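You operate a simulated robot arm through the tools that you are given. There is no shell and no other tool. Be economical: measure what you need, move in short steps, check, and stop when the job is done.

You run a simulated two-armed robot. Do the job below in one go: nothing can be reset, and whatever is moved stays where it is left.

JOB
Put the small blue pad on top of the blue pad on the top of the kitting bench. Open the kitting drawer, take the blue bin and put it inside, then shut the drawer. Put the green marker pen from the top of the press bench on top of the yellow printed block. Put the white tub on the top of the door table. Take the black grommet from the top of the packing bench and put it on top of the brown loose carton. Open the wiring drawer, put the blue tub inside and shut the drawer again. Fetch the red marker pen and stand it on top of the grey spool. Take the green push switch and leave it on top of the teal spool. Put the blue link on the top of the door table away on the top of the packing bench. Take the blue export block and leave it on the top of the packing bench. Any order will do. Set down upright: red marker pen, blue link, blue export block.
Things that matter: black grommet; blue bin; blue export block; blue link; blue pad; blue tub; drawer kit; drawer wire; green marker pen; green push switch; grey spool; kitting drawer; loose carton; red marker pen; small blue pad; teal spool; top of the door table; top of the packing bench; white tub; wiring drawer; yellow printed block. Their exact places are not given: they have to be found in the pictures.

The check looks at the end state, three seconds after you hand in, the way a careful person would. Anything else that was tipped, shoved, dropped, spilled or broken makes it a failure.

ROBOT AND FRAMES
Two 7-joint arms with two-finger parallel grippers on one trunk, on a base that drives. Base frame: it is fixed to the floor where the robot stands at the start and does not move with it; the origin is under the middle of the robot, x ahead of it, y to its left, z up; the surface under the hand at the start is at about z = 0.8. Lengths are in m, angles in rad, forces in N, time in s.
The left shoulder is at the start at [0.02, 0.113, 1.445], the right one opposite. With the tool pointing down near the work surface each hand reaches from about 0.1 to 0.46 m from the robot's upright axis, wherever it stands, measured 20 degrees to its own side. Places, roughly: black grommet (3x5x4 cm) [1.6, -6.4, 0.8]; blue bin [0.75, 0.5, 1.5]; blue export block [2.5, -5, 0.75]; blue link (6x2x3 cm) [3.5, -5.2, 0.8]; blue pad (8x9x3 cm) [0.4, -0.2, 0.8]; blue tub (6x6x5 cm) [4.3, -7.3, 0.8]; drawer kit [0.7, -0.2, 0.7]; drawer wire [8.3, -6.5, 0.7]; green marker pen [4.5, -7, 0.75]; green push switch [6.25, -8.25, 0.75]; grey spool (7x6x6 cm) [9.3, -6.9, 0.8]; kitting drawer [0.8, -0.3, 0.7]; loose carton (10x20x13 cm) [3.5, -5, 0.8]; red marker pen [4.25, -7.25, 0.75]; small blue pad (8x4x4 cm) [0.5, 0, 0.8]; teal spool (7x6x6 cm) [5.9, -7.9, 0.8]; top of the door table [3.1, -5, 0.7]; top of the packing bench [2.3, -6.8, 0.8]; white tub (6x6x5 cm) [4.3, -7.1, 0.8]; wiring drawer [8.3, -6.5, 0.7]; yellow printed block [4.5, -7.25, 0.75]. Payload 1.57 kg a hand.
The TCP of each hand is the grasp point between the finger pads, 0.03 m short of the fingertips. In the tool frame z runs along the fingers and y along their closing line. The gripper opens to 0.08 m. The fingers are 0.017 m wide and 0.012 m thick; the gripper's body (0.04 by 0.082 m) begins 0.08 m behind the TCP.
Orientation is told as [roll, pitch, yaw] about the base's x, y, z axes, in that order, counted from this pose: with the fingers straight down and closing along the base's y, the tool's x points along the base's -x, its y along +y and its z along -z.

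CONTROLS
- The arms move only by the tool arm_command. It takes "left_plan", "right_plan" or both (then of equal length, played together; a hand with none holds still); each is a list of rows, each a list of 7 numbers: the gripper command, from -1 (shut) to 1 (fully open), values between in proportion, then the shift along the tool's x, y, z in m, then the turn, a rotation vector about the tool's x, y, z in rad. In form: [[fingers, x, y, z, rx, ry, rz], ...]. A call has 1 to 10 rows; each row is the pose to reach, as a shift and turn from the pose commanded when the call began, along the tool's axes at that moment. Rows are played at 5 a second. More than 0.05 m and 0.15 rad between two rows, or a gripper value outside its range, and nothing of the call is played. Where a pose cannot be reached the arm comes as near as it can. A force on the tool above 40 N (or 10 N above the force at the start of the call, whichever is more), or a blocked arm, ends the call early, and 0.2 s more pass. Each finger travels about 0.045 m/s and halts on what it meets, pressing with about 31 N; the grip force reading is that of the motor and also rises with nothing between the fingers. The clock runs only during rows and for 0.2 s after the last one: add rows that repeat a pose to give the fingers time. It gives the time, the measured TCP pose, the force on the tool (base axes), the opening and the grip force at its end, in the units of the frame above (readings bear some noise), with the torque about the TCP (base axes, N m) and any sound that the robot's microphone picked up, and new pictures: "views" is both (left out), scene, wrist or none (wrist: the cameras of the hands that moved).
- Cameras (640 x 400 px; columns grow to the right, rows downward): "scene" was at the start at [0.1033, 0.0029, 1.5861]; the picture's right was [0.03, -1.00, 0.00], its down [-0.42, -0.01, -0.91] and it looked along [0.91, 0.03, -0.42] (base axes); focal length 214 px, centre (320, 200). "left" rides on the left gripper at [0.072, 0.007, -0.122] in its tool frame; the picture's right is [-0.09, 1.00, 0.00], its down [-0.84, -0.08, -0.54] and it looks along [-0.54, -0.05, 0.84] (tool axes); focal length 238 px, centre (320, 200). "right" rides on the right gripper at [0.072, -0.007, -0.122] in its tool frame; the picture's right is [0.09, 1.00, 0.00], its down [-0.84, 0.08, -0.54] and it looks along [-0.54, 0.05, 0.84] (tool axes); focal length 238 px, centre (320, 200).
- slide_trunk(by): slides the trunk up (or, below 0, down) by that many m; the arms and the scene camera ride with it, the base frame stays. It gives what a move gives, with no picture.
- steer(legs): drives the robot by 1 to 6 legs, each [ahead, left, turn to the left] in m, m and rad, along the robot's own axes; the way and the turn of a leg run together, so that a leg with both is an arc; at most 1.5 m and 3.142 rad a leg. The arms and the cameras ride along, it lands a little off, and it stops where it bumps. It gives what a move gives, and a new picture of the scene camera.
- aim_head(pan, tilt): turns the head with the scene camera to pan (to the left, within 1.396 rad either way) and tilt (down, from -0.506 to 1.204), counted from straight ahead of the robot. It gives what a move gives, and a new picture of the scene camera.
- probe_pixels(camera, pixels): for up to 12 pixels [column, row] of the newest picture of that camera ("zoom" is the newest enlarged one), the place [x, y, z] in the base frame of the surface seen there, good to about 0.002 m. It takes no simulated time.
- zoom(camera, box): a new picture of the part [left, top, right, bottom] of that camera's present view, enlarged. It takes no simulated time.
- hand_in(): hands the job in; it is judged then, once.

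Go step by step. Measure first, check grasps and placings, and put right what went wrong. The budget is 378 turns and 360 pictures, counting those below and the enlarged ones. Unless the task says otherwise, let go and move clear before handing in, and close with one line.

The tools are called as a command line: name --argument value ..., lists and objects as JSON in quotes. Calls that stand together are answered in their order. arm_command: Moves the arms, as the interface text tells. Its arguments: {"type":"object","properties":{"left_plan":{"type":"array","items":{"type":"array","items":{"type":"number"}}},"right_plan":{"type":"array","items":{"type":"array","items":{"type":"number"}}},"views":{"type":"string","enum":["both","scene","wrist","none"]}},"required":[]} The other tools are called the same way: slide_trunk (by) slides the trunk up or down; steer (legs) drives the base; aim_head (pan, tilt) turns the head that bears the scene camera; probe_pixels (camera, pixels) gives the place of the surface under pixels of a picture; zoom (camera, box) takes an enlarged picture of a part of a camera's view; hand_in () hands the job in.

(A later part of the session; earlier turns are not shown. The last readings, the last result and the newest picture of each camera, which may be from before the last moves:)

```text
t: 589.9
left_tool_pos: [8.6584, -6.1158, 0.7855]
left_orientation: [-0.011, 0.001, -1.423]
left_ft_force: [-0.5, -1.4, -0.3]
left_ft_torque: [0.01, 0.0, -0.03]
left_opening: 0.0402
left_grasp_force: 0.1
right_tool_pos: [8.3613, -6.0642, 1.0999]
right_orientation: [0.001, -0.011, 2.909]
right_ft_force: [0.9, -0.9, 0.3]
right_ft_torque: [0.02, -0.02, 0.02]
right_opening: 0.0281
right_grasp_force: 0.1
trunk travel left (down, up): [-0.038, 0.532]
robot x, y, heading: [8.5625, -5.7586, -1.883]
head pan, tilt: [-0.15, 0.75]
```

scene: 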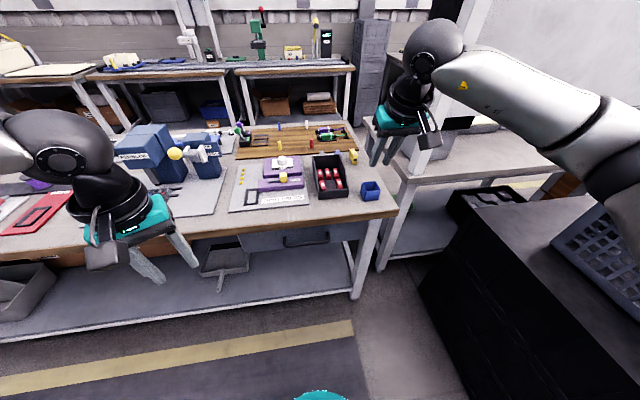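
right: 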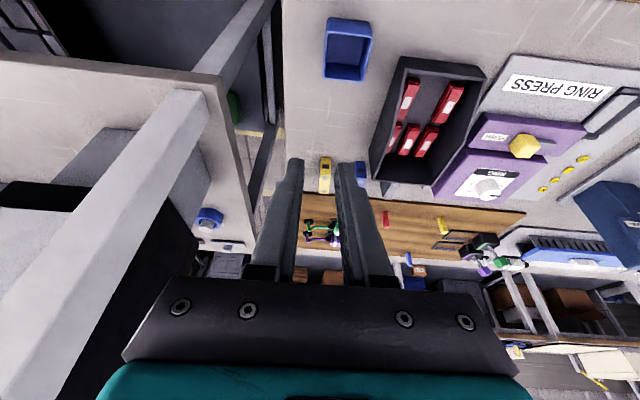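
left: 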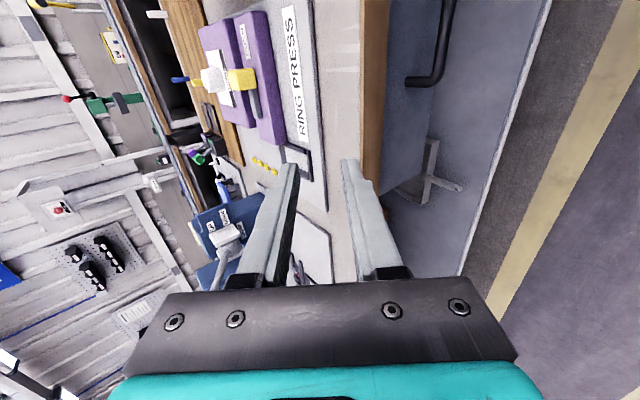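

Now the right hand goes to the stand-off before the bar (tilted 0.9), and the left hand is raised out of the drawer's way.

arm_command --right_plan '[[-0.3, 0.0057, 0.0088, 0.035, -0.1, -0.004, 0.008], [-0.3, 0.0114, 0.0177, 0.07, -0.2, -0.008, 0.0166], [-0.3, 0.0172, 0.0265, 0.105, -0.3, -0.012, 0.0248], [-0.3, 0.0229, 0.0353, 0.14, -0.4, -0.016, 0.033], [-0.3, 0.0286, 0.0442, 0.175, -0.4995, -0.02, 0.0414], [-0.3, 0.0343, 0.053, 0.21, -0.599, -0.024, 0.0497], [-0.3, 0.04, 0.0618, 0.245, -0.699, -0.028, 0.058], [-0.3, 0.0458, 0.0707, 0.28, -0.799, -0.032, 0.0662], [-0.3, 0.0515, 0.0795, 0.315, -0.899, -0.036, 0.0745]]' --left_plan '[[0, 0, 0.01, -0.03, 0, 0, 0], [0, 0, 0.02, -0.06, 0, 0, 0], [0, 0, 0.03, -0.09, 0, 0, 0], [0, 0, 0.04, -0.12, 0, 0, 0], [0, 0, 0.05, -0.15, 0, 0, 0], [0, 0, 0.06, -0.18, 0, 0, 0], [0, 0, 0.07, -0.2, 0, 0, 0], [0, 0, 0.08, -0.22, 0, 0, 0], [0, 0, 0.08, -0.24, 0, 0, 0]]' --views "wrist"

```text
t: 591.9
left_tool_pos: [8.7386, -6.1054, 1.0256]
left_orientation: [-0.011, 0.002, -1.423]
left_ft_force: [0.3, 0.5, 0.0]
left_ft_torque: [0.0, -0.05, -0.02]
left_opening: 0.04
left_grasp_force: 0.1
right_tool_pos: [8.3891, -6.1539, 0.784]
right_orientation: [0.9, -0.01, 2.827]
right_ft_force: [-0.3, 1.0, 0.8]
right_ft_torque: [0.0, -0.02, -0.01]
right_opening: 0.0279
right_grasp_force: 0.0
trunk travel left (down, up): [-0.038, 0.532]
robot x, y, heading: [8.5615, -5.7619, -1.883]
head pan, tilt: [-0.15, 0.75]
```

right: 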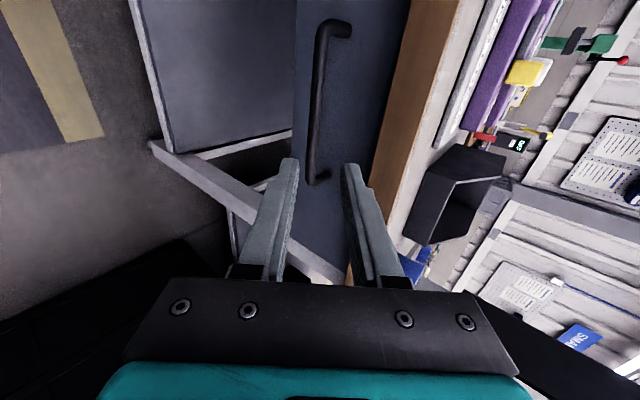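
left: 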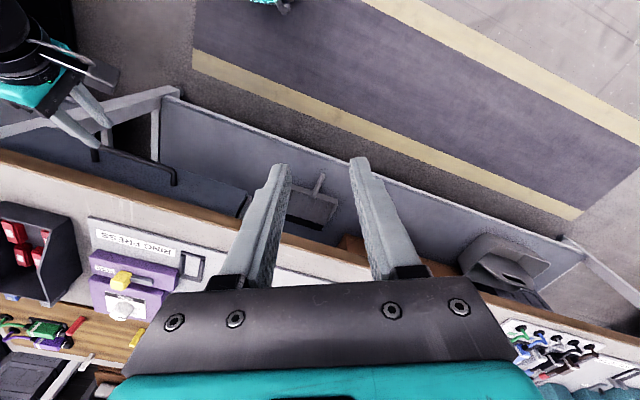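

The right arm reached it properly. Probe the bar near (316,130).

probe_pixels --camera "right" --pixels '[[316, 130], [318, 100], [314, 150], [319, 130]]'

```text
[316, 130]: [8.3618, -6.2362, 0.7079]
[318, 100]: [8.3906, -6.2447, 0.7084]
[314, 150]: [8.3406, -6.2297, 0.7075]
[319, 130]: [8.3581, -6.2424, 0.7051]
```

arm_command --right_plan '[[-0.45, 0, -0.0085, 0.02, 0, 0, 0], [-0.45, 0, -0.0085, 0.05, 0, 0, 0], [-0.45, 0, -0.0085, 0.08, 0, 0, 0], [-0.45, 0, -0.0085, 0.105, 0, 0, 0], [-0.45, 0, -0.0085, 0.105, 0, 0, 0]]' --views "wrist"

```text
t: 593.1
left_tool_pos: [8.7394, -6.1051, 1.0237]
left_orientation: [-0.012, 0.002, -1.422]
left_ft_force: [-0.4, -0.3, 0.6]
left_ft_torque: [0.02, 0.06, 0.01]
left_opening: 0.0398
left_grasp_force: 0.0
right_tool_pos: [8.3657, -6.2264, 0.7114]
right_orientation: [0.901, -0.011, 2.83]
right_ft_force: [-0.1, -1.1, 0.0]
right_ft_torque: [-0.02, 0.01, 0.0]
right_opening: 0.0221
right_grasp_force: 0.1
trunk travel left (down, up): [-0.038, 0.532]
robot x, y, heading: [8.5627, -5.76, -1.887]
head pan, tilt: [-0.15, 0.75]
```

right: 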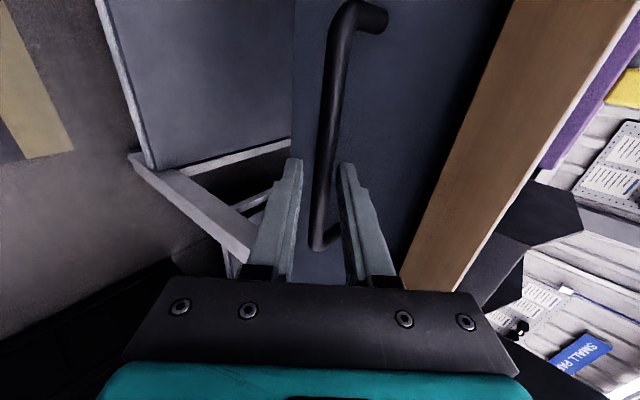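

The bar is between the fingers. Close.

arm_command --right_plan '[[-1, 0, 0, 0, 0, 0, 0], [-1, 0, 0, 0, 0, 0, 0], [-1, 0, 0, 0, 0, 0, 0], [-1, 0, 0, 0, 0, 0, 0]]' --views "none"

```text
t: 594.1
left_tool_pos: [8.7381, -6.1039, 1.025]
left_orientation: [-0.013, 0.0, -1.423]
left_ft_force: [1.1, 1.0, 0.5]
left_ft_torque: [-0.02, -0.01, 0.02]
left_opening: 0.0399
left_grasp_force: 0.0
right_tool_pos: [8.3645, -6.2266, 0.7131]
right_orientation: [0.902, -0.008, 2.828]
right_ft_force: [0.2, -1.7, 7.1]
right_ft_torque: [-0.23, -0.27, -0.4]
right_opening: 0.0118
right_grasp_force: 29.6
trunk travel left (down, up): [-0.038, 0.532]
robot x, y, heading: [8.5644, -5.7613, -1.888]
head pan, tilt: [-0.15, 0.75]
```

Gripped cleanly. Pull the drawer by driving back.

steer --legs '[[-0.15, 0, 0]]'

steer --legs '[[-0.12, 0, 0]]'

```text
t: 595.5
left_tool_pos: [8.7844, -5.9616, 1.0245]
left_orientation: [-0.013, 0.001, -1.423]
left_ft_force: [-0.8, 0.7, 0.2]
left_ft_torque: [0.02, 0.01, 0.01]
left_opening: 0.0402
left_grasp_force: 0.1
right_tool_pos: [8.4118, -6.0834, 0.7134]
right_orientation: [0.904, -0.01, 2.827]
right_ft_force: [1.7, -0.5, 13.9]
right_ft_torque: [-0.29, -0.25, -0.36]
right_opening: 0.012
right_grasp_force: 29.1
trunk travel left (down, up): [-0.038, 0.532]
robot x, y, heading: [8.6121, -5.619, -1.884]
head pan, tilt: [-0.15, 0.75]
```

scene: 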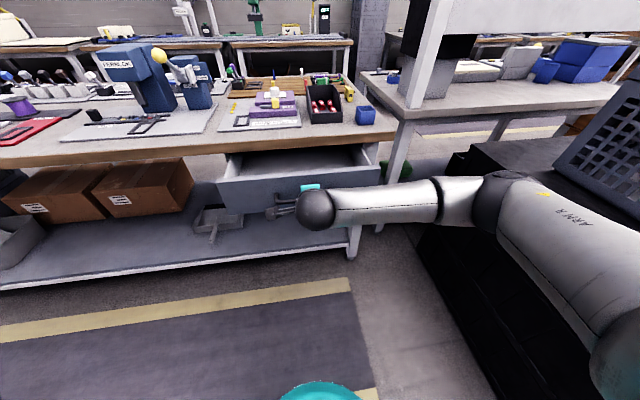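

```text
t: 596.7
left_tool_pos: [8.8214, -5.849, 1.0233]
left_orientation: [-0.011, 0.002, -1.423]
left_ft_force: [-0.4, 1.1, 0.3]
left_ft_torque: [0.01, 0.02, 0.01]
left_opening: 0.04
left_grasp_force: 0.1
right_tool_pos: [8.4482, -5.9702, 0.7144]
right_orientation: [0.903, -0.01, 2.828]
right_ft_force: [2.4, 0.0, 4.6]
right_ft_torque: [-0.12, -0.25, -0.43]
right_opening: 0.0117
right_grasp_force: 29.3
trunk travel left (down, up): [-0.038, 0.532]
robot x, y, heading: [8.6481, -5.5062, -1.886]
head pan, tilt: [-0.15, 0.75]
```

scene: 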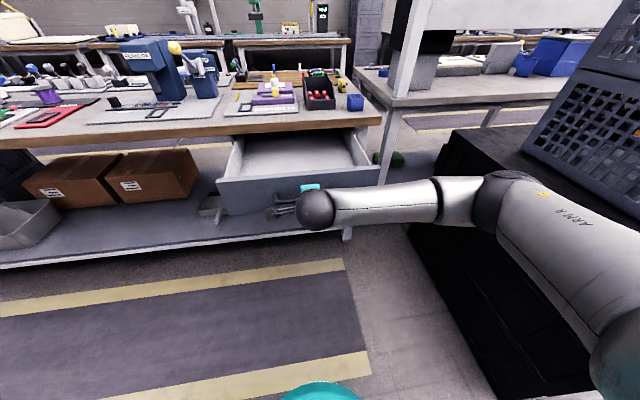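

Open 0.27. For reaching the tub beside it I need to stand closer, so I push it back in to about 0.17 open, then release.

steer --legs '[[0.1, 0, 0]]'

arm_command --right_plan '[[-0.3, 0, 0, 0, 0, 0, 0], [-0.3, 0, 0, 0, 0, 0, 0], [-0.3, 0, 0, -0.03, 0, 0, 0], [-0.3, 0, 0, -0.07, 0, 0, 0], [-0.3, 0, 0, -0.11, 0, 0, 0], [-0.3, 0, 0.03, -0.135, 0, 0, 0], [-0.3, 0, 0.06, -0.16, 0, 0, 0], [-0.3, 0, 0.09, -0.185, 0, 0, 0], [-0.3, 0, 0.12, -0.21, 0, 0, 0], [-0.3, 0, 0.15, -0.235, 0, 0, 0]]' --views "scene"

```text
t: 597.8
left_tool_pos: [8.7898, -5.9447, 1.0247]
left_orientation: [-0.01, 0.003, -1.423]
left_ft_force: [0.8, 0.4, 0.0]
left_ft_torque: [0.0, -0.02, -0.02]
left_opening: 0.0401
left_grasp_force: 0.1
right_tool_pos: [8.4171, -6.0652, 0.7134]
right_orientation: [0.904, -0.006, 2.827]
right_ft_force: [-0.6, -1.0, 1.1]
right_ft_torque: [-0.16, -0.37, -0.26]
right_opening: 0.0119
right_grasp_force: 29.1
trunk travel left (down, up): [-0.038, 0.532]
robot x, y, heading: [8.6174, -5.597, -1.888]
head pan, tilt: [-0.15, 0.75]
```

scene: 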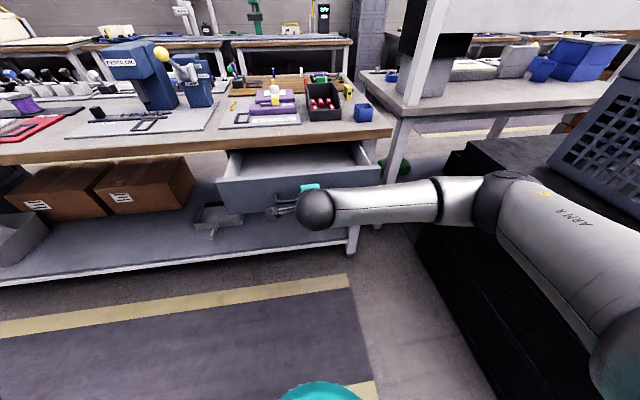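

```text
t: 600.0
left_tool_pos: [8.7914, -5.9425, 1.0237]
left_orientation: [-0.009, 0.002, -1.422]
left_ft_force: [-0.1, -0.6, 0.3]
left_ft_torque: [-0.01, 0.02, -0.01]
left_opening: 0.0398
left_grasp_force: 0.0
right_tool_pos: [8.447, -5.9766, 0.9775]
right_orientation: [0.903, -0.009, 2.831]
right_ft_force: [0.2, 0.8, 0.6]
right_ft_torque: [-0.02, 0.02, 0.03]
right_opening: 0.0282
right_grasp_force: 0.1
trunk travel left (down, up): [-0.038, 0.532]
robot x, y, heading: [8.6161, -5.5953, -1.886]
head pan, tilt: [-0.15, 0.75]
```

scene: 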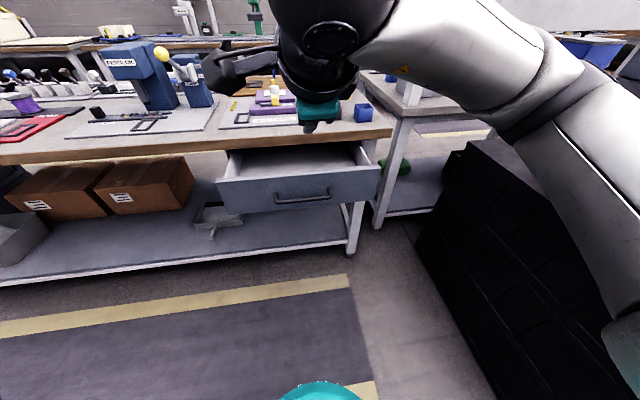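

Released. Now turn the right hand back to straight, raised.

arm_command --right_plan '[[-0.4, 0, 0.017, -0.013, 0.13, 0, 0], [-0.4, 0, 0.034, -0.027, 0.26, 0, 0], [-0.4, 0, 0.05, -0.04, 0.39, 0, 0], [-0.4, 0, 0.067, -0.053, 0.52, 0, 0], [-0.4, 0, 0.084, -0.066, 0.65, 0, 0], [-0.4, 0, 0.1, -0.08, 0.78, 0, 0], [-0.4, 0, 0.118, -0.093, 0.9, 0, 0]]' --views "none"

arm_command --right_plan '[[-0.4, 0, 0, 0, 0, 0, -0.15], [-0.4, 0, 0, 0, 0, 0, -0.3], [-0.4, 0, 0, 0, 0, 0, -0.45], [-0.4, 0, 0, 0, 0, 0, -0.6], [-0.4, 0, 0, 0, 0, 0, -0.75], [-0.4, 0, 0, 0, 0, 0, -0.9], [-0.4, 0, 0, 0, 0, 0, -1.05], [-0.4, 0, 0, 0, 0, 0, -1.2], [-0.4, 0, 0, 0, 0, 0, -1.35], [-0.4, 0, 0, 0, 0, 0, -1.5]]' --views "none"

```text
t: 601.6
left_tool_pos: [8.791, -5.9425, 1.025]
left_orientation: [-0.011, 0.002, -1.422]
left_ft_force: [0.4, -1.1, 0.2]
left_ft_torque: [0.02, 0.01, 0.0]
left_opening: 0.0399
left_grasp_force: 0.1
right_tool_pos: [8.4498, -5.9766, 1.1275]
right_orientation: [0.007, -0.008, 2.832]
right_ft_force: [0.2, 0.3, 0.3]
right_ft_torque: [0.0, -0.01, -0.01]
right_opening: 0.0241
right_grasp_force: 0.1
trunk travel left (down, up): [-0.038, 0.532]
robot x, y, heading: [8.6144, -5.5964, -1.888]
head pan, tilt: [-0.15, 0.75]
```

```text
t: 603.8
left_tool_pos: [8.7927, -5.9423, 1.0248]
left_orientation: [-0.011, 0.001, -1.422]
left_ft_force: [-0.2, 0.5, 0.4]
left_ft_torque: [0.0, -0.03, -0.01]
left_opening: 0.04
left_grasp_force: 0.0
right_tool_pos: [8.4486, -5.9787, 1.1269]
right_orientation: [-0.008, -0.002, -1.954]
right_ft_force: [-0.1, -0.5, 0.6]
right_ft_torque: [0.0, 0.0, 0.01]
right_opening: 0.024
right_grasp_force: 0.0
trunk travel left (down, up): [-0.038, 0.532]
robot x, y, heading: [8.6173, -5.5983, -1.89]
head pan, tilt: [-0.15, 0.75]
```

Raise the trunk 0.2 and move in for the tub.

slide_trunk --by 0.2

steer --legs '[[0.26, -0.11, 0]]'

```text
t: 606.0
left_tool_pos: [8.7909, -5.944, 1.2239]
left_orientation: [-0.011, 0.001, -1.422]
left_ft_force: [1.2, -1.0, 0.3]
left_ft_torque: [-0.05, 0.0, -0.02]
left_opening: 0.0396
left_grasp_force: 0.1
right_tool_pos: [8.4487, -5.9792, 1.3266]
right_orientation: [-0.006, -0.002, -1.955]
right_ft_force: [0.7, -0.5, 0.2]
right_ft_torque: [-0.01, 0.02, -0.02]
right_opening: 0.0239
right_grasp_force: 0.1
trunk travel left (down, up): [-0.238, 0.332]
robot x, y, heading: [8.6179, -5.599, -1.889]
head pan, tilt: [-0.15, 0.75]
```

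```text
t: 608.0
left_tool_pos: [8.6059, -6.1569, 1.2238]
left_orientation: [-0.011, 0.002, -1.421]
left_ft_force: [-0.2, 0.4, 0.6]
left_ft_torque: [-0.02, -0.03, -0.03]
left_opening: 0.0401
left_grasp_force: 0.0
right_tool_pos: [8.2639, -6.1926, 1.3275]
right_orientation: [-0.008, -0.003, -1.954]
right_ft_force: [-0.4, -0.6, 0.1]
right_ft_torque: [0.02, -0.02, 0.01]
right_opening: 0.0241
right_grasp_force: 0.1
trunk travel left (down, up): [-0.238, 0.332]
robot x, y, heading: [8.4294, -5.8126, -1.884]
head pan, tilt: [-0.15, 0.75]
```

scene: 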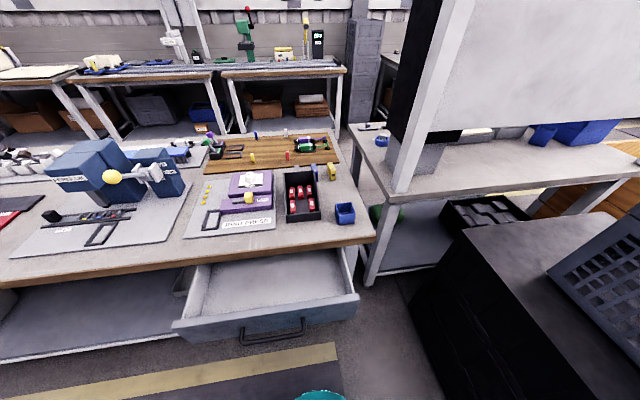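

The drawer is open and empty, the tub on the corner at (345,213). Bring the right hand above the tub's outer wall, tilted 0.35 as before.

arm_command --right_plan '[[-0.4, -0.014, -0.016, 0.035, -0.002, -0.044, -0.01], [-0.4, -0.028, -0.0325, 0.07, -0.004, -0.088, -0.02], [-0.4, -0.042, -0.049, 0.105, -0.005, -0.131, -0.031], [-0.4, -0.056, -0.065, 0.14, -0.007, -0.175, -0.041], [-0.4, -0.07, -0.081, 0.173, -0.009, -0.219, -0.051], [-0.4, -0.083, -0.0975, 0.208, -0.011, -0.263, -0.0615], [-0.4, -0.097, -0.114, 0.243, -0.013, -0.306, -0.072], [-0.4, -0.111, -0.13, 0.277, -0.0144, -0.35, -0.082]]' --views "wrist"

```text
t: 609.8
left_tool_pos: [8.6067, -6.1568, 1.2252]
left_orientation: [-0.011, 0.002, -1.421]
left_ft_force: [-0.9, -0.4, 0.5]
left_ft_torque: [0.01, 0.02, -0.03]
left_opening: 0.0398
left_grasp_force: 0.1
right_tool_pos: [8.0998, -6.2457, 1.0526]
right_orientation: [-0.01, -0.355, -1.867]
right_ft_force: [0.6, 0.0, -0.8]
right_ft_torque: [0.02, -0.01, 0.02]
right_opening: 0.024
right_grasp_force: 0.1
trunk travel left (down, up): [-0.238, 0.332]
robot x, y, heading: [8.4279, -5.8116, -1.886]
head pan, tilt: [-0.15, 0.75]
```

right: 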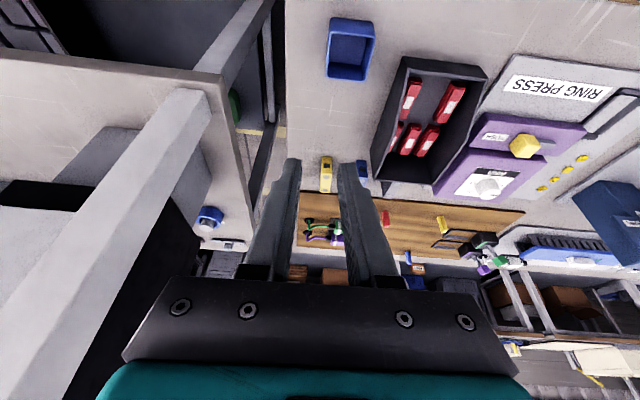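

probe_pixels --camera "right" --pixels '[[331, 25], [329, 45], [328, 65], [327, 75], [350, 78]]'

```text
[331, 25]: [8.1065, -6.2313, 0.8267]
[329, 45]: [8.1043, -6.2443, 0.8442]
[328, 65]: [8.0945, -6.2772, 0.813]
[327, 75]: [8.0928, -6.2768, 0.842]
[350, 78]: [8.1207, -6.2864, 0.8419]
```

Shift 5 mm left and descend onto the wall; pinch.

arm_command --right_plan '[[-0.4, 0.014, 0.0047, 0.038, 0, 0, 0], [-0.4, 0.029, 0.0047, 0.08, 0, 0, 0], [-0.4, 0.044, 0.0047, 0.12, 0, 0, 0], [-0.4, 0.058, 0.0047, 0.158, 0, 0, 0], [-0.4, 0.0692, 0.0047, 0.1888, 0, 0, 0], [-1, 0.0692, 0.0047, 0.1888, 0, 0, 0], [-1, 0.0692, 0.0047, 0.1888, 0, 0, 0], [-1, 0.0692, 0.0047, 0.1888, 0, 0, 0]]' --views "wrist"

```text
t: 611.6
left_tool_pos: [8.6069, -6.1562, 1.2239]
left_orientation: [-0.011, 0.002, -1.422]
left_ft_force: [0.9, -0.1, 0.5]
left_ft_torque: [0.01, -0.01, 0.0]
left_opening: 0.0399
left_grasp_force: 0.0
right_tool_pos: [8.1031, -6.249, 0.8498]
right_orientation: [-0.008, -0.355, -1.867]
right_ft_force: [0.0, 0.8, 0.3]
right_ft_torque: [-0.01, -0.01, 0.02]
right_opening: 0.0016
right_grasp_force: 23.6
trunk travel left (down, up): [-0.238, 0.332]
robot x, y, heading: [8.4302, -5.8144, -1.886]
head pan, tilt: [-0.15, 0.75]
```

right: 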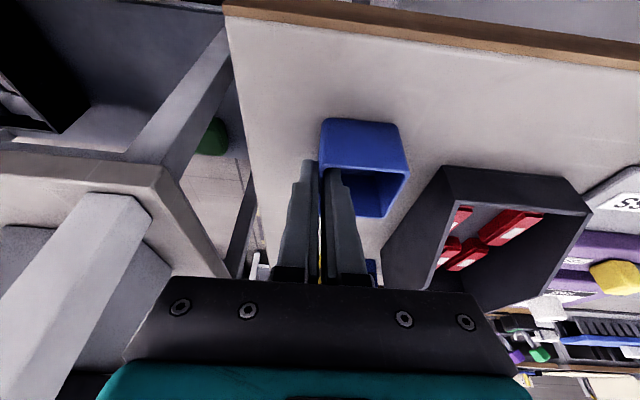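

Pinched. Lift 0.15, then carry left and back to hover over the open drawer.

arm_command --right_plan '[[-1, -0.017, 0, -0.047, 0, 0, 0], [-1, -0.034, 0, -0.094, 0, 0, 0], [-1, -0.052, 0, -0.141, 0, 0, 0], [-1, -0.029, 0.034, -0.149, 0, 0, 0], [-1, -0.006, 0.068, -0.158, 0, 0, 0], [-1, 0.017, 0.103, -0.166, 0, 0, 0], [-1, 0.04, 0.137, -0.175, 0, 0, 0], [-1, 0.063, 0.172, -0.183, 0, 0, 0], [-1, 0.086, 0.206, -0.1916, 0, 0, 0]]' --views "scene"

```text
refused: row 3 steps farther than a row can; nothing moved
```

arm_command --right_plan '[[-1, -0.017, 0, -0.046, 0, 0, 0], [-1, -0.034, 0, -0.092, 0, 0, 0], [-1, -0.051, 0, -0.138, 0, 0, 0], [-1, -0.029, 0.034, -0.149, 0, 0, 0], [-1, -0.006, 0.068, -0.158, 0, 0, 0], [-1, 0.017, 0.103, -0.166, 0, 0, 0], [-1, 0.04, 0.137, -0.175, 0, 0, 0], [-1, 0.063, 0.172, -0.183, 0, 0, 0], [-1, 0.086, 0.206, -0.1916, 0, 0, 0]]' --views "scene"

```text
t: 613.6
left_tool_pos: [8.6086, -6.1561, 1.2247]
left_orientation: [-0.011, 0.002, -1.42]
left_ft_force: [0.9, -0.3, 0.2]
left_ft_torque: [0.0, -0.01, -0.02]
left_opening: 0.04
left_grasp_force: 0.1
right_tool_pos: [8.3455, -6.1678, 0.9978]
right_orientation: [-0.009, -0.354, -1.869]
right_ft_force: [-0.3, 1.2, 0.4]
right_ft_torque: [0.01, 0.0, -0.03]
right_opening: 0.0017
right_grasp_force: 23.2
trunk travel left (down, up): [-0.238, 0.332]
robot x, y, heading: [8.433, -5.8095, -1.886]
head pan, tilt: [-0.15, 0.75]
```

scene: 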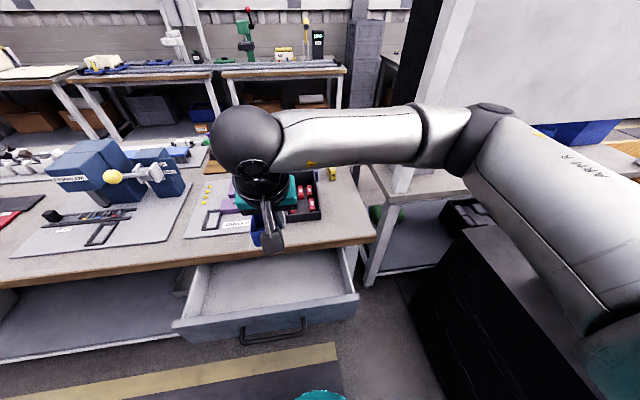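

Right over the opening. Lower with the trunk by 0.2, straight down.

slide_trunk --by -0.2

arm_command --right_plan '[[-1, 0.0103, 0, 0.0282, 0, 0, 0], [-1, 0.0206, 0, 0.0563, 0, 0, 0], [-1, 0.0275, 0, 0.0751, 0, 0, 0]]' --views "both"

```text
t: 615.8
left_tool_pos: [8.6071, -6.1562, 1.0248]
left_orientation: [-0.013, 0.0, -1.42]
left_ft_force: [-0.4, -0.5, -0.6]
left_ft_torque: [0.0, 0.02, 0.05]
left_opening: 0.0401
left_grasp_force: 0.3
right_tool_pos: [8.3444, -6.1695, 0.7978]
right_orientation: [-0.009, -0.354, -1.869]
right_ft_force: [0.1, 0.7, -0.1]
right_ft_torque: [0.04, 0.0, 0.02]
right_opening: 0.0018
right_grasp_force: 22.6
trunk travel left (down, up): [-0.038, 0.532]
robot x, y, heading: [8.433, -5.8117, -1.879]
head pan, tilt: [-0.15, 0.75]
```

```text
t: 616.5
left_tool_pos: [8.6063, -6.1568, 1.0245]
left_orientation: [-0.009, 0.002, -1.419]
left_ft_force: [-0.3, -0.4, -0.1]
left_ft_torque: [-0.01, 0.0, -0.05]
left_opening: 0.04
left_grasp_force: 0.1
right_tool_pos: [8.3422, -6.1692, 0.7184]
right_orientation: [-0.008, -0.354, -1.869]
right_ft_force: [0.2, -1.1, -0.9]
right_ft_torque: [0.0, -0.01, -0.01]
right_opening: 0.0018
right_grasp_force: 24.2
trunk travel left (down, up): [-0.038, 0.532]
robot x, y, heading: [8.4313, -5.8107, -1.887]
head pan, tilt: [-0.15, 0.75]
```

scene: 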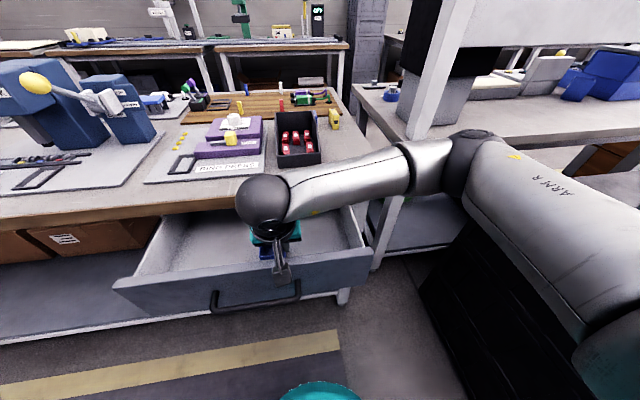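
right: 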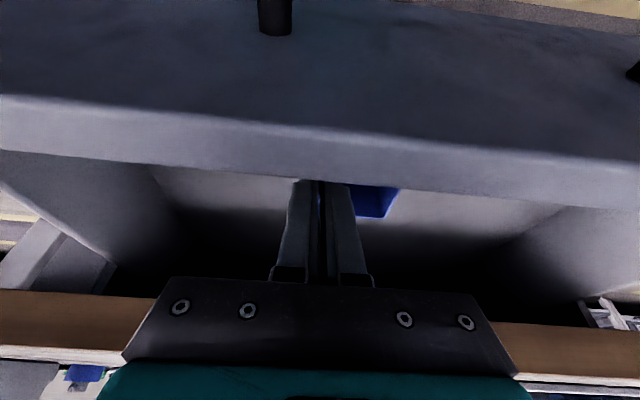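

Nearly down; the last 1.5 cm slowly.

arm_command --right_plan '[[-1, 0.0028, 0, 0.0075, 0, 0, 0], [-1, 0.0045, 0, 0.0122, 0, 0, 0], [-1, 0.0052, 0, 0.0141, 0, 0, 0], [-1, 0.0057, 0, 0.0155, 0, 0, 0]]' --views "none"

```text
t: 617.5
left_tool_pos: [8.6056, -6.1561, 1.0245]
left_orientation: [-0.011, 0.001, -1.423]
left_ft_force: [-0.4, 0.0, 0.0]
left_ft_torque: [0.03, 0.02, 0.02]
left_opening: 0.04
left_grasp_force: 0.1
right_tool_pos: [8.3432, -6.1693, 0.7024]
right_orientation: [-0.008, -0.359, -1.87]
right_ft_force: [-3.5, 1.9, 17.1]
right_ft_torque: [0.08, -0.21, 0.05]
right_opening: 0.0019
right_grasp_force: 23.4
trunk travel left (down, up): [-0.038, 0.532]
robot x, y, heading: [8.4276, -5.811, -1.885]
head pan, tilt: [-0.15, 0.75]
```

Landed. Release and rise straight up.

arm_command --right_plan '[[-0.5, -0.0007, 0, -0.0019, 0, 0, 0], [-0.5, -0.0007, 0, -0.0019, 0, 0, 0], [-0.5, -0.007, 0, -0.019, 0, 0, 0], [-0.5, -0.021, 0, -0.056, 0, 0, 0], [-0.5, -0.036, 0, -0.098, 0, 0, 0], [-0.5, -0.052, 0, -0.141, 0, 0, 0], [-0.5, -0.069, 0, -0.188, 0, 0, 0], [-0.5, -0.085, 0, -0.23, 0, 0, 0]]' --views "scene"

```text
t: 619.4
left_tool_pos: [8.6067, -6.1567, 1.0256]
left_orientation: [-0.011, 0.002, -1.422]
left_ft_force: [-0.2, 0.0, 0.2]
left_ft_torque: [0.01, -0.01, 0.0]
left_opening: 0.0401
left_grasp_force: 0.3
right_tool_pos: [8.3451, -6.1694, 0.9469]
right_orientation: [-0.007, -0.353, -1.866]
right_ft_force: [0.8, 0.0, 0.1]
right_ft_torque: [-0.01, 0.01, -0.02]
right_opening: 0.0202
right_grasp_force: 0.1
trunk travel left (down, up): [-0.038, 0.532]
robot x, y, heading: [8.4307, -5.8096, -1.888]
head pan, tilt: [-0.15, 0.75]
```

scene: 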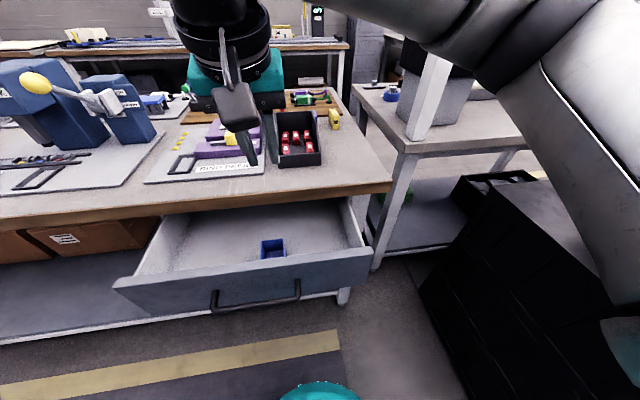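

The blue tub is in the drawer. To shut it I back off 0.25 and set the right hand, tilted forward, in front of the drawer's face right of the handle.

steer --legs '[[-0.25, 0, 0]]'

arm_command --right_plan '[[-1, -0.004, -0.009, 0.033, 0, -0.07, 0], [-1, -0.008, -0.0175, 0.066, 0, -0.14, 0], [-1, -0.012, -0.026, 0.099, 0, -0.21, 0], [-1, -0.0155, -0.035, 0.132, 0, -0.28, 0], [-1, -0.019, -0.044, 0.165, 0, -0.35, 0], [-1, -0.023, -0.0525, 0.198, 0, -0.42, 0], [-1, -0.027, -0.061, 0.231, 0, -0.49, 0], [-1, -0.031, -0.07, 0.2638, 0, -0.55, 0]]' --views "both"

```text
t: 621.2
left_tool_pos: [8.6825, -5.9204, 1.0245]
left_orientation: [-0.012, 0.002, -1.423]
left_ft_force: [0.2, -0.2, 0.4]
left_ft_torque: [0.0, -0.04, 0.0]
left_opening: 0.0401
left_grasp_force: 0.1
right_tool_pos: [8.4215, -5.936, 0.9464]
right_orientation: [-0.008, -0.355, -1.871]
right_ft_force: [-0.2, -0.2, 0.1]
right_ft_torque: [0.01, 0.0, -0.06]
right_opening: 0.0199
right_grasp_force: 0.1
trunk travel left (down, up): [-0.038, 0.532]
robot x, y, heading: [8.5076, -5.5771, -1.887]
head pan, tilt: [-0.15, 0.75]
```

scene: 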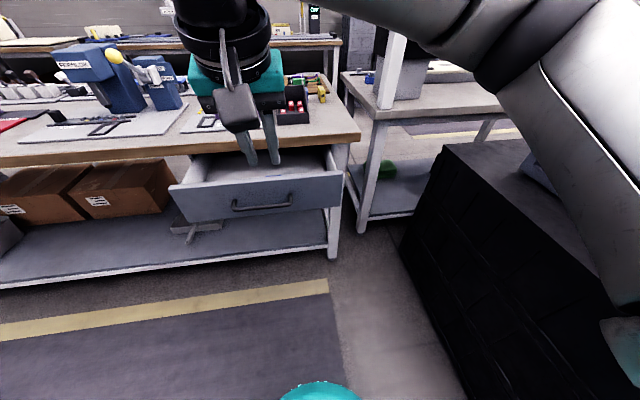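

```text
t: 623.0
left_tool_pos: [8.6826, -5.9209, 1.0237]
left_orientation: [-0.012, 0.003, -1.421]
left_ft_force: [0.0, 0.0, 0.0]
left_ft_torque: [0.01, 0.01, -0.04]
left_opening: 0.0399
left_grasp_force: 0.0
right_tool_pos: [8.3185, -6.0284, 0.7098]
right_orientation: [-0.014, -0.905, -1.864]
right_ft_force: [-1.4, -0.2, 0.6]
right_ft_torque: [0.02, 0.01, -0.01]
right_opening: 0.0
right_grasp_force: 21.3
trunk travel left (down, up): [-0.038, 0.532]
robot x, y, heading: [8.5068, -5.5778, -1.885]
head pan, tilt: [-0.15, 0.75]
```

scene: 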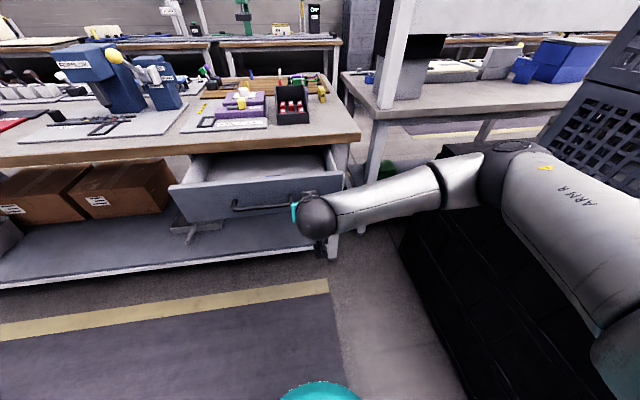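
right: 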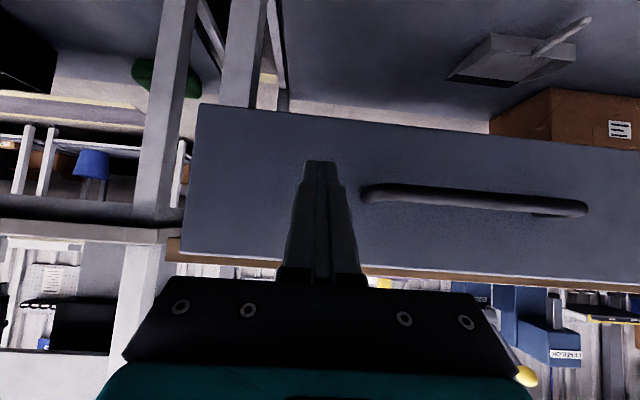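

The fingertips face the drawer front right of the handle. Push by driving 0.18 ahead.

steer --legs '[[0.18, 0, 0]]'

```text
t: 624.5
left_tool_pos: [8.6283, -6.091, 1.0241]
left_orientation: [-0.01, 0.002, -1.42]
left_ft_force: [0.0, 0.7, 0.1]
left_ft_torque: [-0.01, -0.01, -0.03]
left_opening: 0.0401
left_grasp_force: 0.1
right_tool_pos: [8.264, -6.1978, 0.7091]
right_orientation: [-0.012, -0.9, -1.858]
right_ft_force: [0.5, 0.6, -0.5]
right_ft_torque: [0.03, -0.01, -0.02]
right_opening: 0.0
right_grasp_force: 21.4
trunk travel left (down, up): [-0.038, 0.532]
robot x, y, heading: [8.4512, -5.745, -1.886]
head pan, tilt: [-0.15, 0.75]
```

scene: 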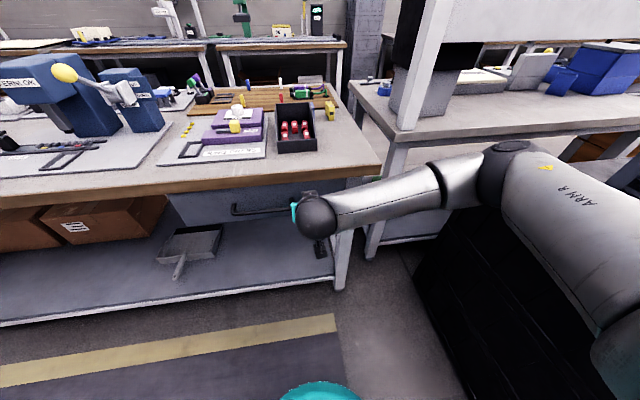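

About 2 cm left; push with the arm until the stop.

arm_command --right_plan '[[-1, -0.005, 0, 0.0063, 0, 0, 0], [-1, -0.01, 0, 0.0125, 0, 0, 0], [-1, -0.014, 0, 0.0172, 0, 0, 0], [-1, -0.0165, 0, 0.0207, 0, 0, 0], [-1, -0.018, 0, 0.0227, 0, 0, 0]]' --views "none"

```text
t: 625.4
left_tool_pos: [8.6285, -6.089, 1.0247]
left_orientation: [-0.011, 0.001, -1.423]
left_ft_force: [-0.3, -0.5, -0.4]
left_ft_torque: [0.0, 0.02, -0.01]
left_opening: 0.04
left_grasp_force: 0.1
right_tool_pos: [8.2606, -6.2136, 0.7076]
right_orientation: [-0.01, -0.891, -1.856]
right_ft_force: [3.0, 12.4, 4.3]
right_ft_torque: [0.01, -0.04, -0.06]
right_opening: 0.0
right_grasp_force: 21.4
trunk travel left (down, up): [-0.038, 0.532]
robot x, y, heading: [8.4523, -5.7486, -1.882]
head pan, tilt: [-0.15, 0.75]
stopped in row 4 (right hand): the force on the tool passed its limit at 47 N (the readings are from after the stop); the commanded pose is now the measured one
```

Stopped at 47 N: shut against its stop. Retreat and check the face's position.

arm_command --right_plan '[[-1, 0.018, 0, -0.0227, 0, 0, 0], [-1, 0.036, 0, -0.045, 0, 0, 0], [-1, 0.054, 0, -0.068, 0, 0, 0], [-1, 0.06, 0, -0.1, 0, 0, 0], [-1, 0.06, 0, -0.14, 0, 0, 0], [-1, 0.05, 0, -0.18, 0, 0, 0]]' --views "scene"

zoom --camera "scene" --box '[150, 150, 350, 275]'

```text
t: 626.8
left_tool_pos: [8.6276, -6.0899, 1.0246]
left_orientation: [-0.01, 0.002, -1.422]
left_ft_force: [0.1, -0.5, 0.6]
left_ft_torque: [-0.01, 0.0, -0.04]
left_opening: 0.04
left_grasp_force: 0.1
right_tool_pos: [8.3121, -6.062, 0.7779]
right_orientation: [-0.014, -0.892, -1.858]
right_ft_force: [-0.6, 0.3, -0.5]
right_ft_torque: [0.01, 0.02, 0.03]
right_opening: 0.0
right_grasp_force: 21.5
right hand out of reach, approached as far as the arm can: row 6
trunk travel left (down, up): [-0.038, 0.532]
robot x, y, heading: [8.4536, -5.7445, -1.886]
head pan, tilt: [-0.15, 0.75]
```

scene: 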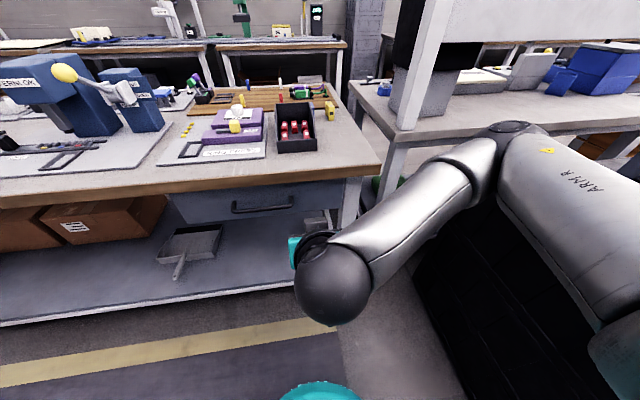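

```text
3.20 times, centred on (250, 212) of scene
```

zoom: 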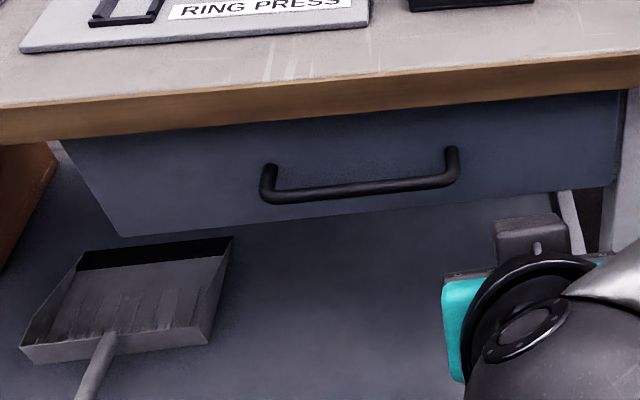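

probe_pixels --camera "zoom" --pixels '[[360, 160], [360, 188], [200, 170], [560, 140], [360, 90]]'

```text
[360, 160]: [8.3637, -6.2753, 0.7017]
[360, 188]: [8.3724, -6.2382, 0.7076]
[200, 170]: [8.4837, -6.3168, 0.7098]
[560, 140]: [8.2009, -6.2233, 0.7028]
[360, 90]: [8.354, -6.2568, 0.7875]
```

The drawer is shut (face back at s −3.326). Straighten and raise the right hand, raise the trunk, then travel to the push-switch bench.

arm_command --right_plan '[[0, -0.022, 0, -0.018, 0, 0.127, 0], [0, -0.045, 0, -0.035, 0, 0.255, 0], [0, -0.067, 0, -0.053, 0, 0.382, 0], [0, -0.09, 0, -0.071, 0, 0.51, 0], [0, -0.112, 0, -0.089, 0, 0.637, 0], [0, -0.135, 0, -0.106, 0, 0.765, 0], [0, -0.157, 0, -0.124, 0, 0.892, 0]]' --views "none"

slide_trunk --by 0.35

steer --legs '[[-0.1, 0, 0], [0, 0, 1.57], [1.4, 0, 0], [1.05, 0, 0]]'

```text
t: 628.4
left_tool_pos: [8.629, -6.09, 1.0243]
left_orientation: [-0.011, 0.001, -1.424]
left_ft_force: [-0.1, 0.1, 0.1]
left_ft_torque: [-0.02, 0.02, 0.0]
left_opening: 0.04
left_grasp_force: 0.1
right_tool_pos: [8.3152, -6.065, 0.9776]
right_orientation: [-0.006, 0.003, -1.867]
right_ft_force: [0.2, -1.0, -0.7]
right_ft_torque: [0.03, 0.02, -0.02]
right_opening: 0.04
right_grasp_force: 0.0
trunk travel left (down, up): [-0.038, 0.532]
robot x, y, heading: [8.4525, -5.7481, -1.885]
head pan, tilt: [-0.15, 0.75]
```

```text
t: 631.8
left_tool_pos: [8.6279, -6.0892, 1.3745]
left_orientation: [-0.012, 0.001, -1.421]
left_ft_force: [-0.8, 0.0, 1.1]
left_ft_torque: [0.02, 0.02, 0.0]
left_opening: 0.0401
left_grasp_force: 0.1
right_tool_pos: [8.3153, -6.0653, 1.3271]
right_orientation: [-0.009, 0.001, -1.87]
right_ft_force: [0.8, -0.6, -0.1]
right_ft_torque: [0.0, 0.0, -0.02]
right_opening: 0.0399
right_grasp_force: 0.0
trunk travel left (down, up): [-0.388, 0.182]
robot x, y, heading: [8.4555, -5.7468, -1.884]
head pan, tilt: [-0.15, 0.75]
```

```text
t: 648.4
left_tool_pos: [11.1779, -6.2211, 1.374]
left_orientation: [-0.012, 0.002, 0.161]
left_ft_force: [-0.3, -0.6, 1.6]
left_ft_torque: [-0.03, -0.03, 0.0]
left_opening: 0.0401
left_grasp_force: 0.1
right_tool_pos: [11.1563, -6.534, 1.3276]
right_orientation: [-0.009, 0.0, -0.286]
right_ft_force: [0.3, -0.4, 1.3]
right_ft_torque: [0.02, 0.01, 0.0]
right_opening: 0.0401
right_grasp_force: 0.1
trunk travel left (down, up): [-0.388, 0.182]
robot x, y, heading: [10.8332, -6.3982, -0.302]
head pan, tilt: [-0.15, 0.75]
```

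scene: 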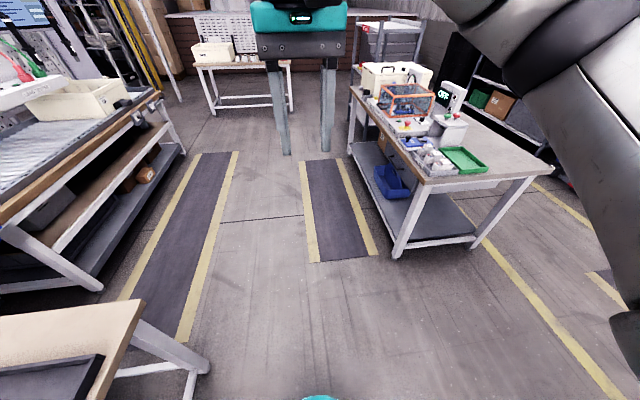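

probe_pixels --camera "scene" --pixels '[[400, 255], [425, 183], [350, 155], [475, 245]]'

steer --legs '[[0, 0, -1.585]]'

```text
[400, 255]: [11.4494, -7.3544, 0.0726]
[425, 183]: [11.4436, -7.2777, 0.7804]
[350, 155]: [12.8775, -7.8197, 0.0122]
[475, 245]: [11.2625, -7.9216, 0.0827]
```

```text
t: 652.7
left_tool_pos: [11.0083, -6.7464, 1.374]
left_orientation: [-0.011, 0.002, -1.427]
left_ft_force: [0.0, -0.3, -0.5]
left_ft_torque: [-0.01, 0.01, -0.03]
left_opening: 0.0402
left_grasp_force: 0.1
right_tool_pos: [10.6942, -6.72, 1.3273]
right_orientation: [-0.009, -0.001, -1.873]
right_ft_force: [-0.2, 0.8, 0.4]
right_ft_torque: [-0.01, 0.01, -0.02]
right_opening: 0.0399
right_grasp_force: 0.1
trunk travel left (down, up): [-0.388, 0.182]
robot x, y, heading: [10.8365, -6.3988, -1.888]
head pan, tilt: [-0.15, 0.75]
```

scene: 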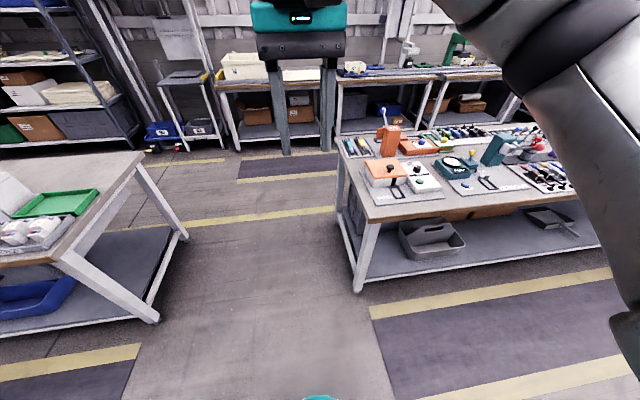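

Pass through the gap, then back along the main aisle to d≈8.4.

steer --legs '[[1.0, 0.12, 0], [1.0, 0, 0], [0, 0, -1.57], [1.4, 0, 0], [1.4, 0, 0], [1.0, 0, 0]]'

aim_head --pan 0.9 --tilt 0.6

```text
t: 684.4
left_tool_pos: [6.3669, -7.3335, 1.3744]
left_orientation: [-0.011, 0.004, -2.987]
left_ft_force: [0.4, -0.1, -0.1]
left_ft_torque: [-0.02, 0.01, -0.01]
left_opening: 0.0402
left_grasp_force: 0.0
right_tool_pos: [6.3899, -7.0193, 1.3278]
right_orientation: [-0.009, 0.0, 2.85]
right_ft_force: [0.1, -0.1, 0.1]
right_ft_torque: [0.02, 0.02, 0.01]
right_opening: 0.04
right_grasp_force: 0.0
trunk travel left (down, up): [-0.388, 0.182]
robot x, y, heading: [6.7109, -7.1542, 2.834]
head pan, tilt: [-0.15, 0.75]
```

scene: 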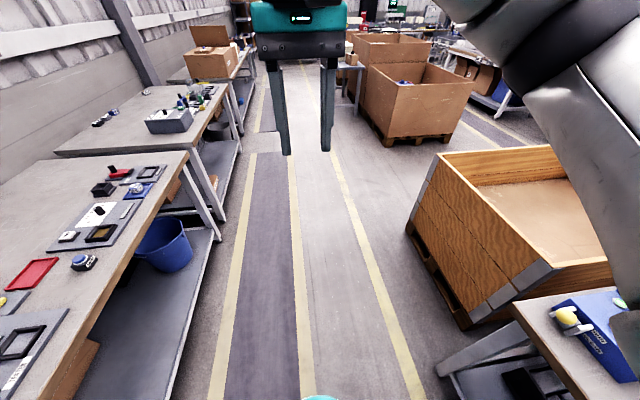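

```text
t: 685.7
left_tool_pos: [6.367, -7.3339, 1.3747]
left_orientation: [-0.012, 0.001, -2.987]
left_ft_force: [-0.4, 0.8, 0.3]
left_ft_torque: [0.02, 0.04, 0.01]
left_opening: 0.0399
left_grasp_force: 0.1
right_tool_pos: [6.3897, -7.0204, 1.3267]
right_orientation: [-0.008, -0.001, 2.851]
right_ft_force: [0.0, 0.3, 0.4]
right_ft_torque: [0.04, 0.01, -0.01]
right_opening: 0.0404
right_grasp_force: 0.1
trunk travel left (down, up): [-0.388, 0.182]
robot x, y, heading: [6.7126, -7.1567, 2.837]
head pan, tilt: [0.901, 0.6]
```

scene: 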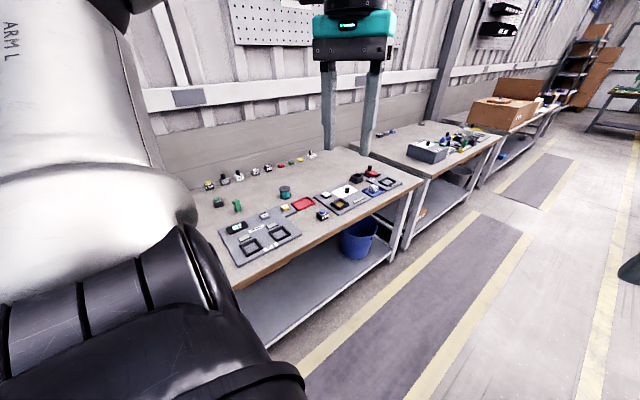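

The teal spool is at (285,190) on the bench to the left. Turn to face that bench.

steer --legs '[[0.2, 0, 0], [0, 0, 1.56]]'

aim_head --pan 0.0 --tilt 0.7

```text
t: 691.1
left_tool_pos: [6.6978, -7.4391, 1.3735]
left_orientation: [-0.01, 0.0, -1.415]
left_ft_force: [-0.1, -0.1, -0.3]
left_ft_torque: [0.0, 0.02, 0.0]
left_opening: 0.0398
left_grasp_force: 0.1
right_tool_pos: [6.3836, -7.4168, 1.3289]
right_orientation: [-0.01, -0.001, -1.862]
right_ft_force: [-0.4, -0.2, 0.9]
right_ft_torque: [0.01, -0.01, 0.0]
right_opening: 0.04
right_grasp_force: 0.1
trunk travel left (down, up): [-0.388, 0.182]
robot x, y, heading: [6.52, -7.0957, -1.877]
head pan, tilt: [0.901, 0.6]
```

scene: 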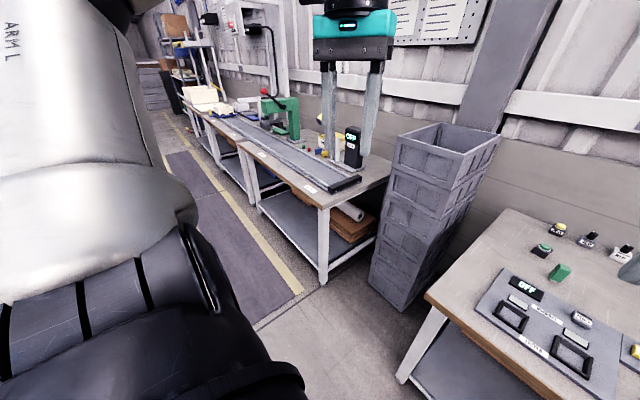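

```text
t: 692.3
left_tool_pos: [6.6967, -7.44, 1.3748]
left_orientation: [-0.012, 0.003, -1.415]
left_ft_force: [-0.2, -0.5, 0.7]
left_ft_torque: [0.03, 0.01, 0.02]
left_opening: 0.04
left_grasp_force: 0.1
right_tool_pos: [6.3841, -7.4168, 1.3278]
right_orientation: [-0.009, 0.001, -1.861]
right_ft_force: [0.4, 0.7, -0.4]
right_ft_torque: [0.02, -0.01, 0.0]
right_opening: 0.0402
right_grasp_force: 0.2
trunk travel left (down, up): [-0.388, 0.182]
robot x, y, heading: [6.517, -7.0944, -1.882]
head pan, tilt: [0.0, 0.7]
```

scene: 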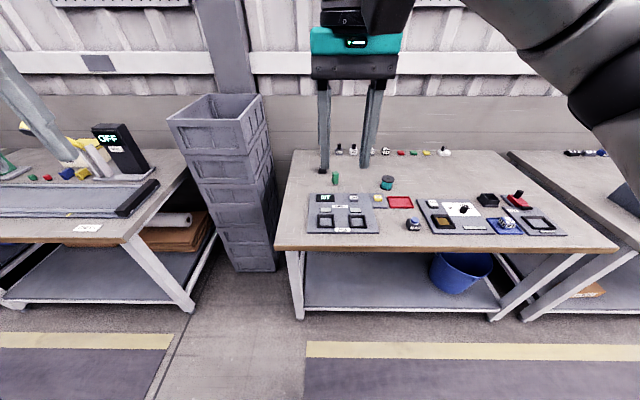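

zoom --camera "scene" --box '[290, 140, 430, 250]'

probe_pixels --camera "scene" --pixels '[[387, 179], [335, 178], [323, 170], [300, 245], [340, 245], [340, 150]]'

```text
3.64 times, centred on (360, 195) of scene
```

zoom: 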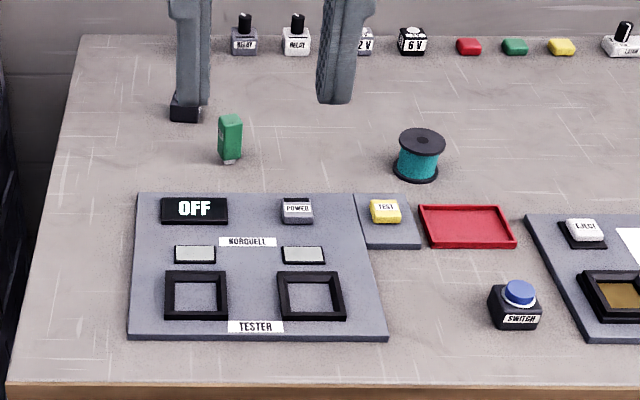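

```text
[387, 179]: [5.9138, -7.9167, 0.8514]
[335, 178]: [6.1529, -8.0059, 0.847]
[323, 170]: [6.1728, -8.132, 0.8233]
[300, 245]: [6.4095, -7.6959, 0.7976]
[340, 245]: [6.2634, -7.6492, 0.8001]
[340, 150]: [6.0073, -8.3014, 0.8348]
```

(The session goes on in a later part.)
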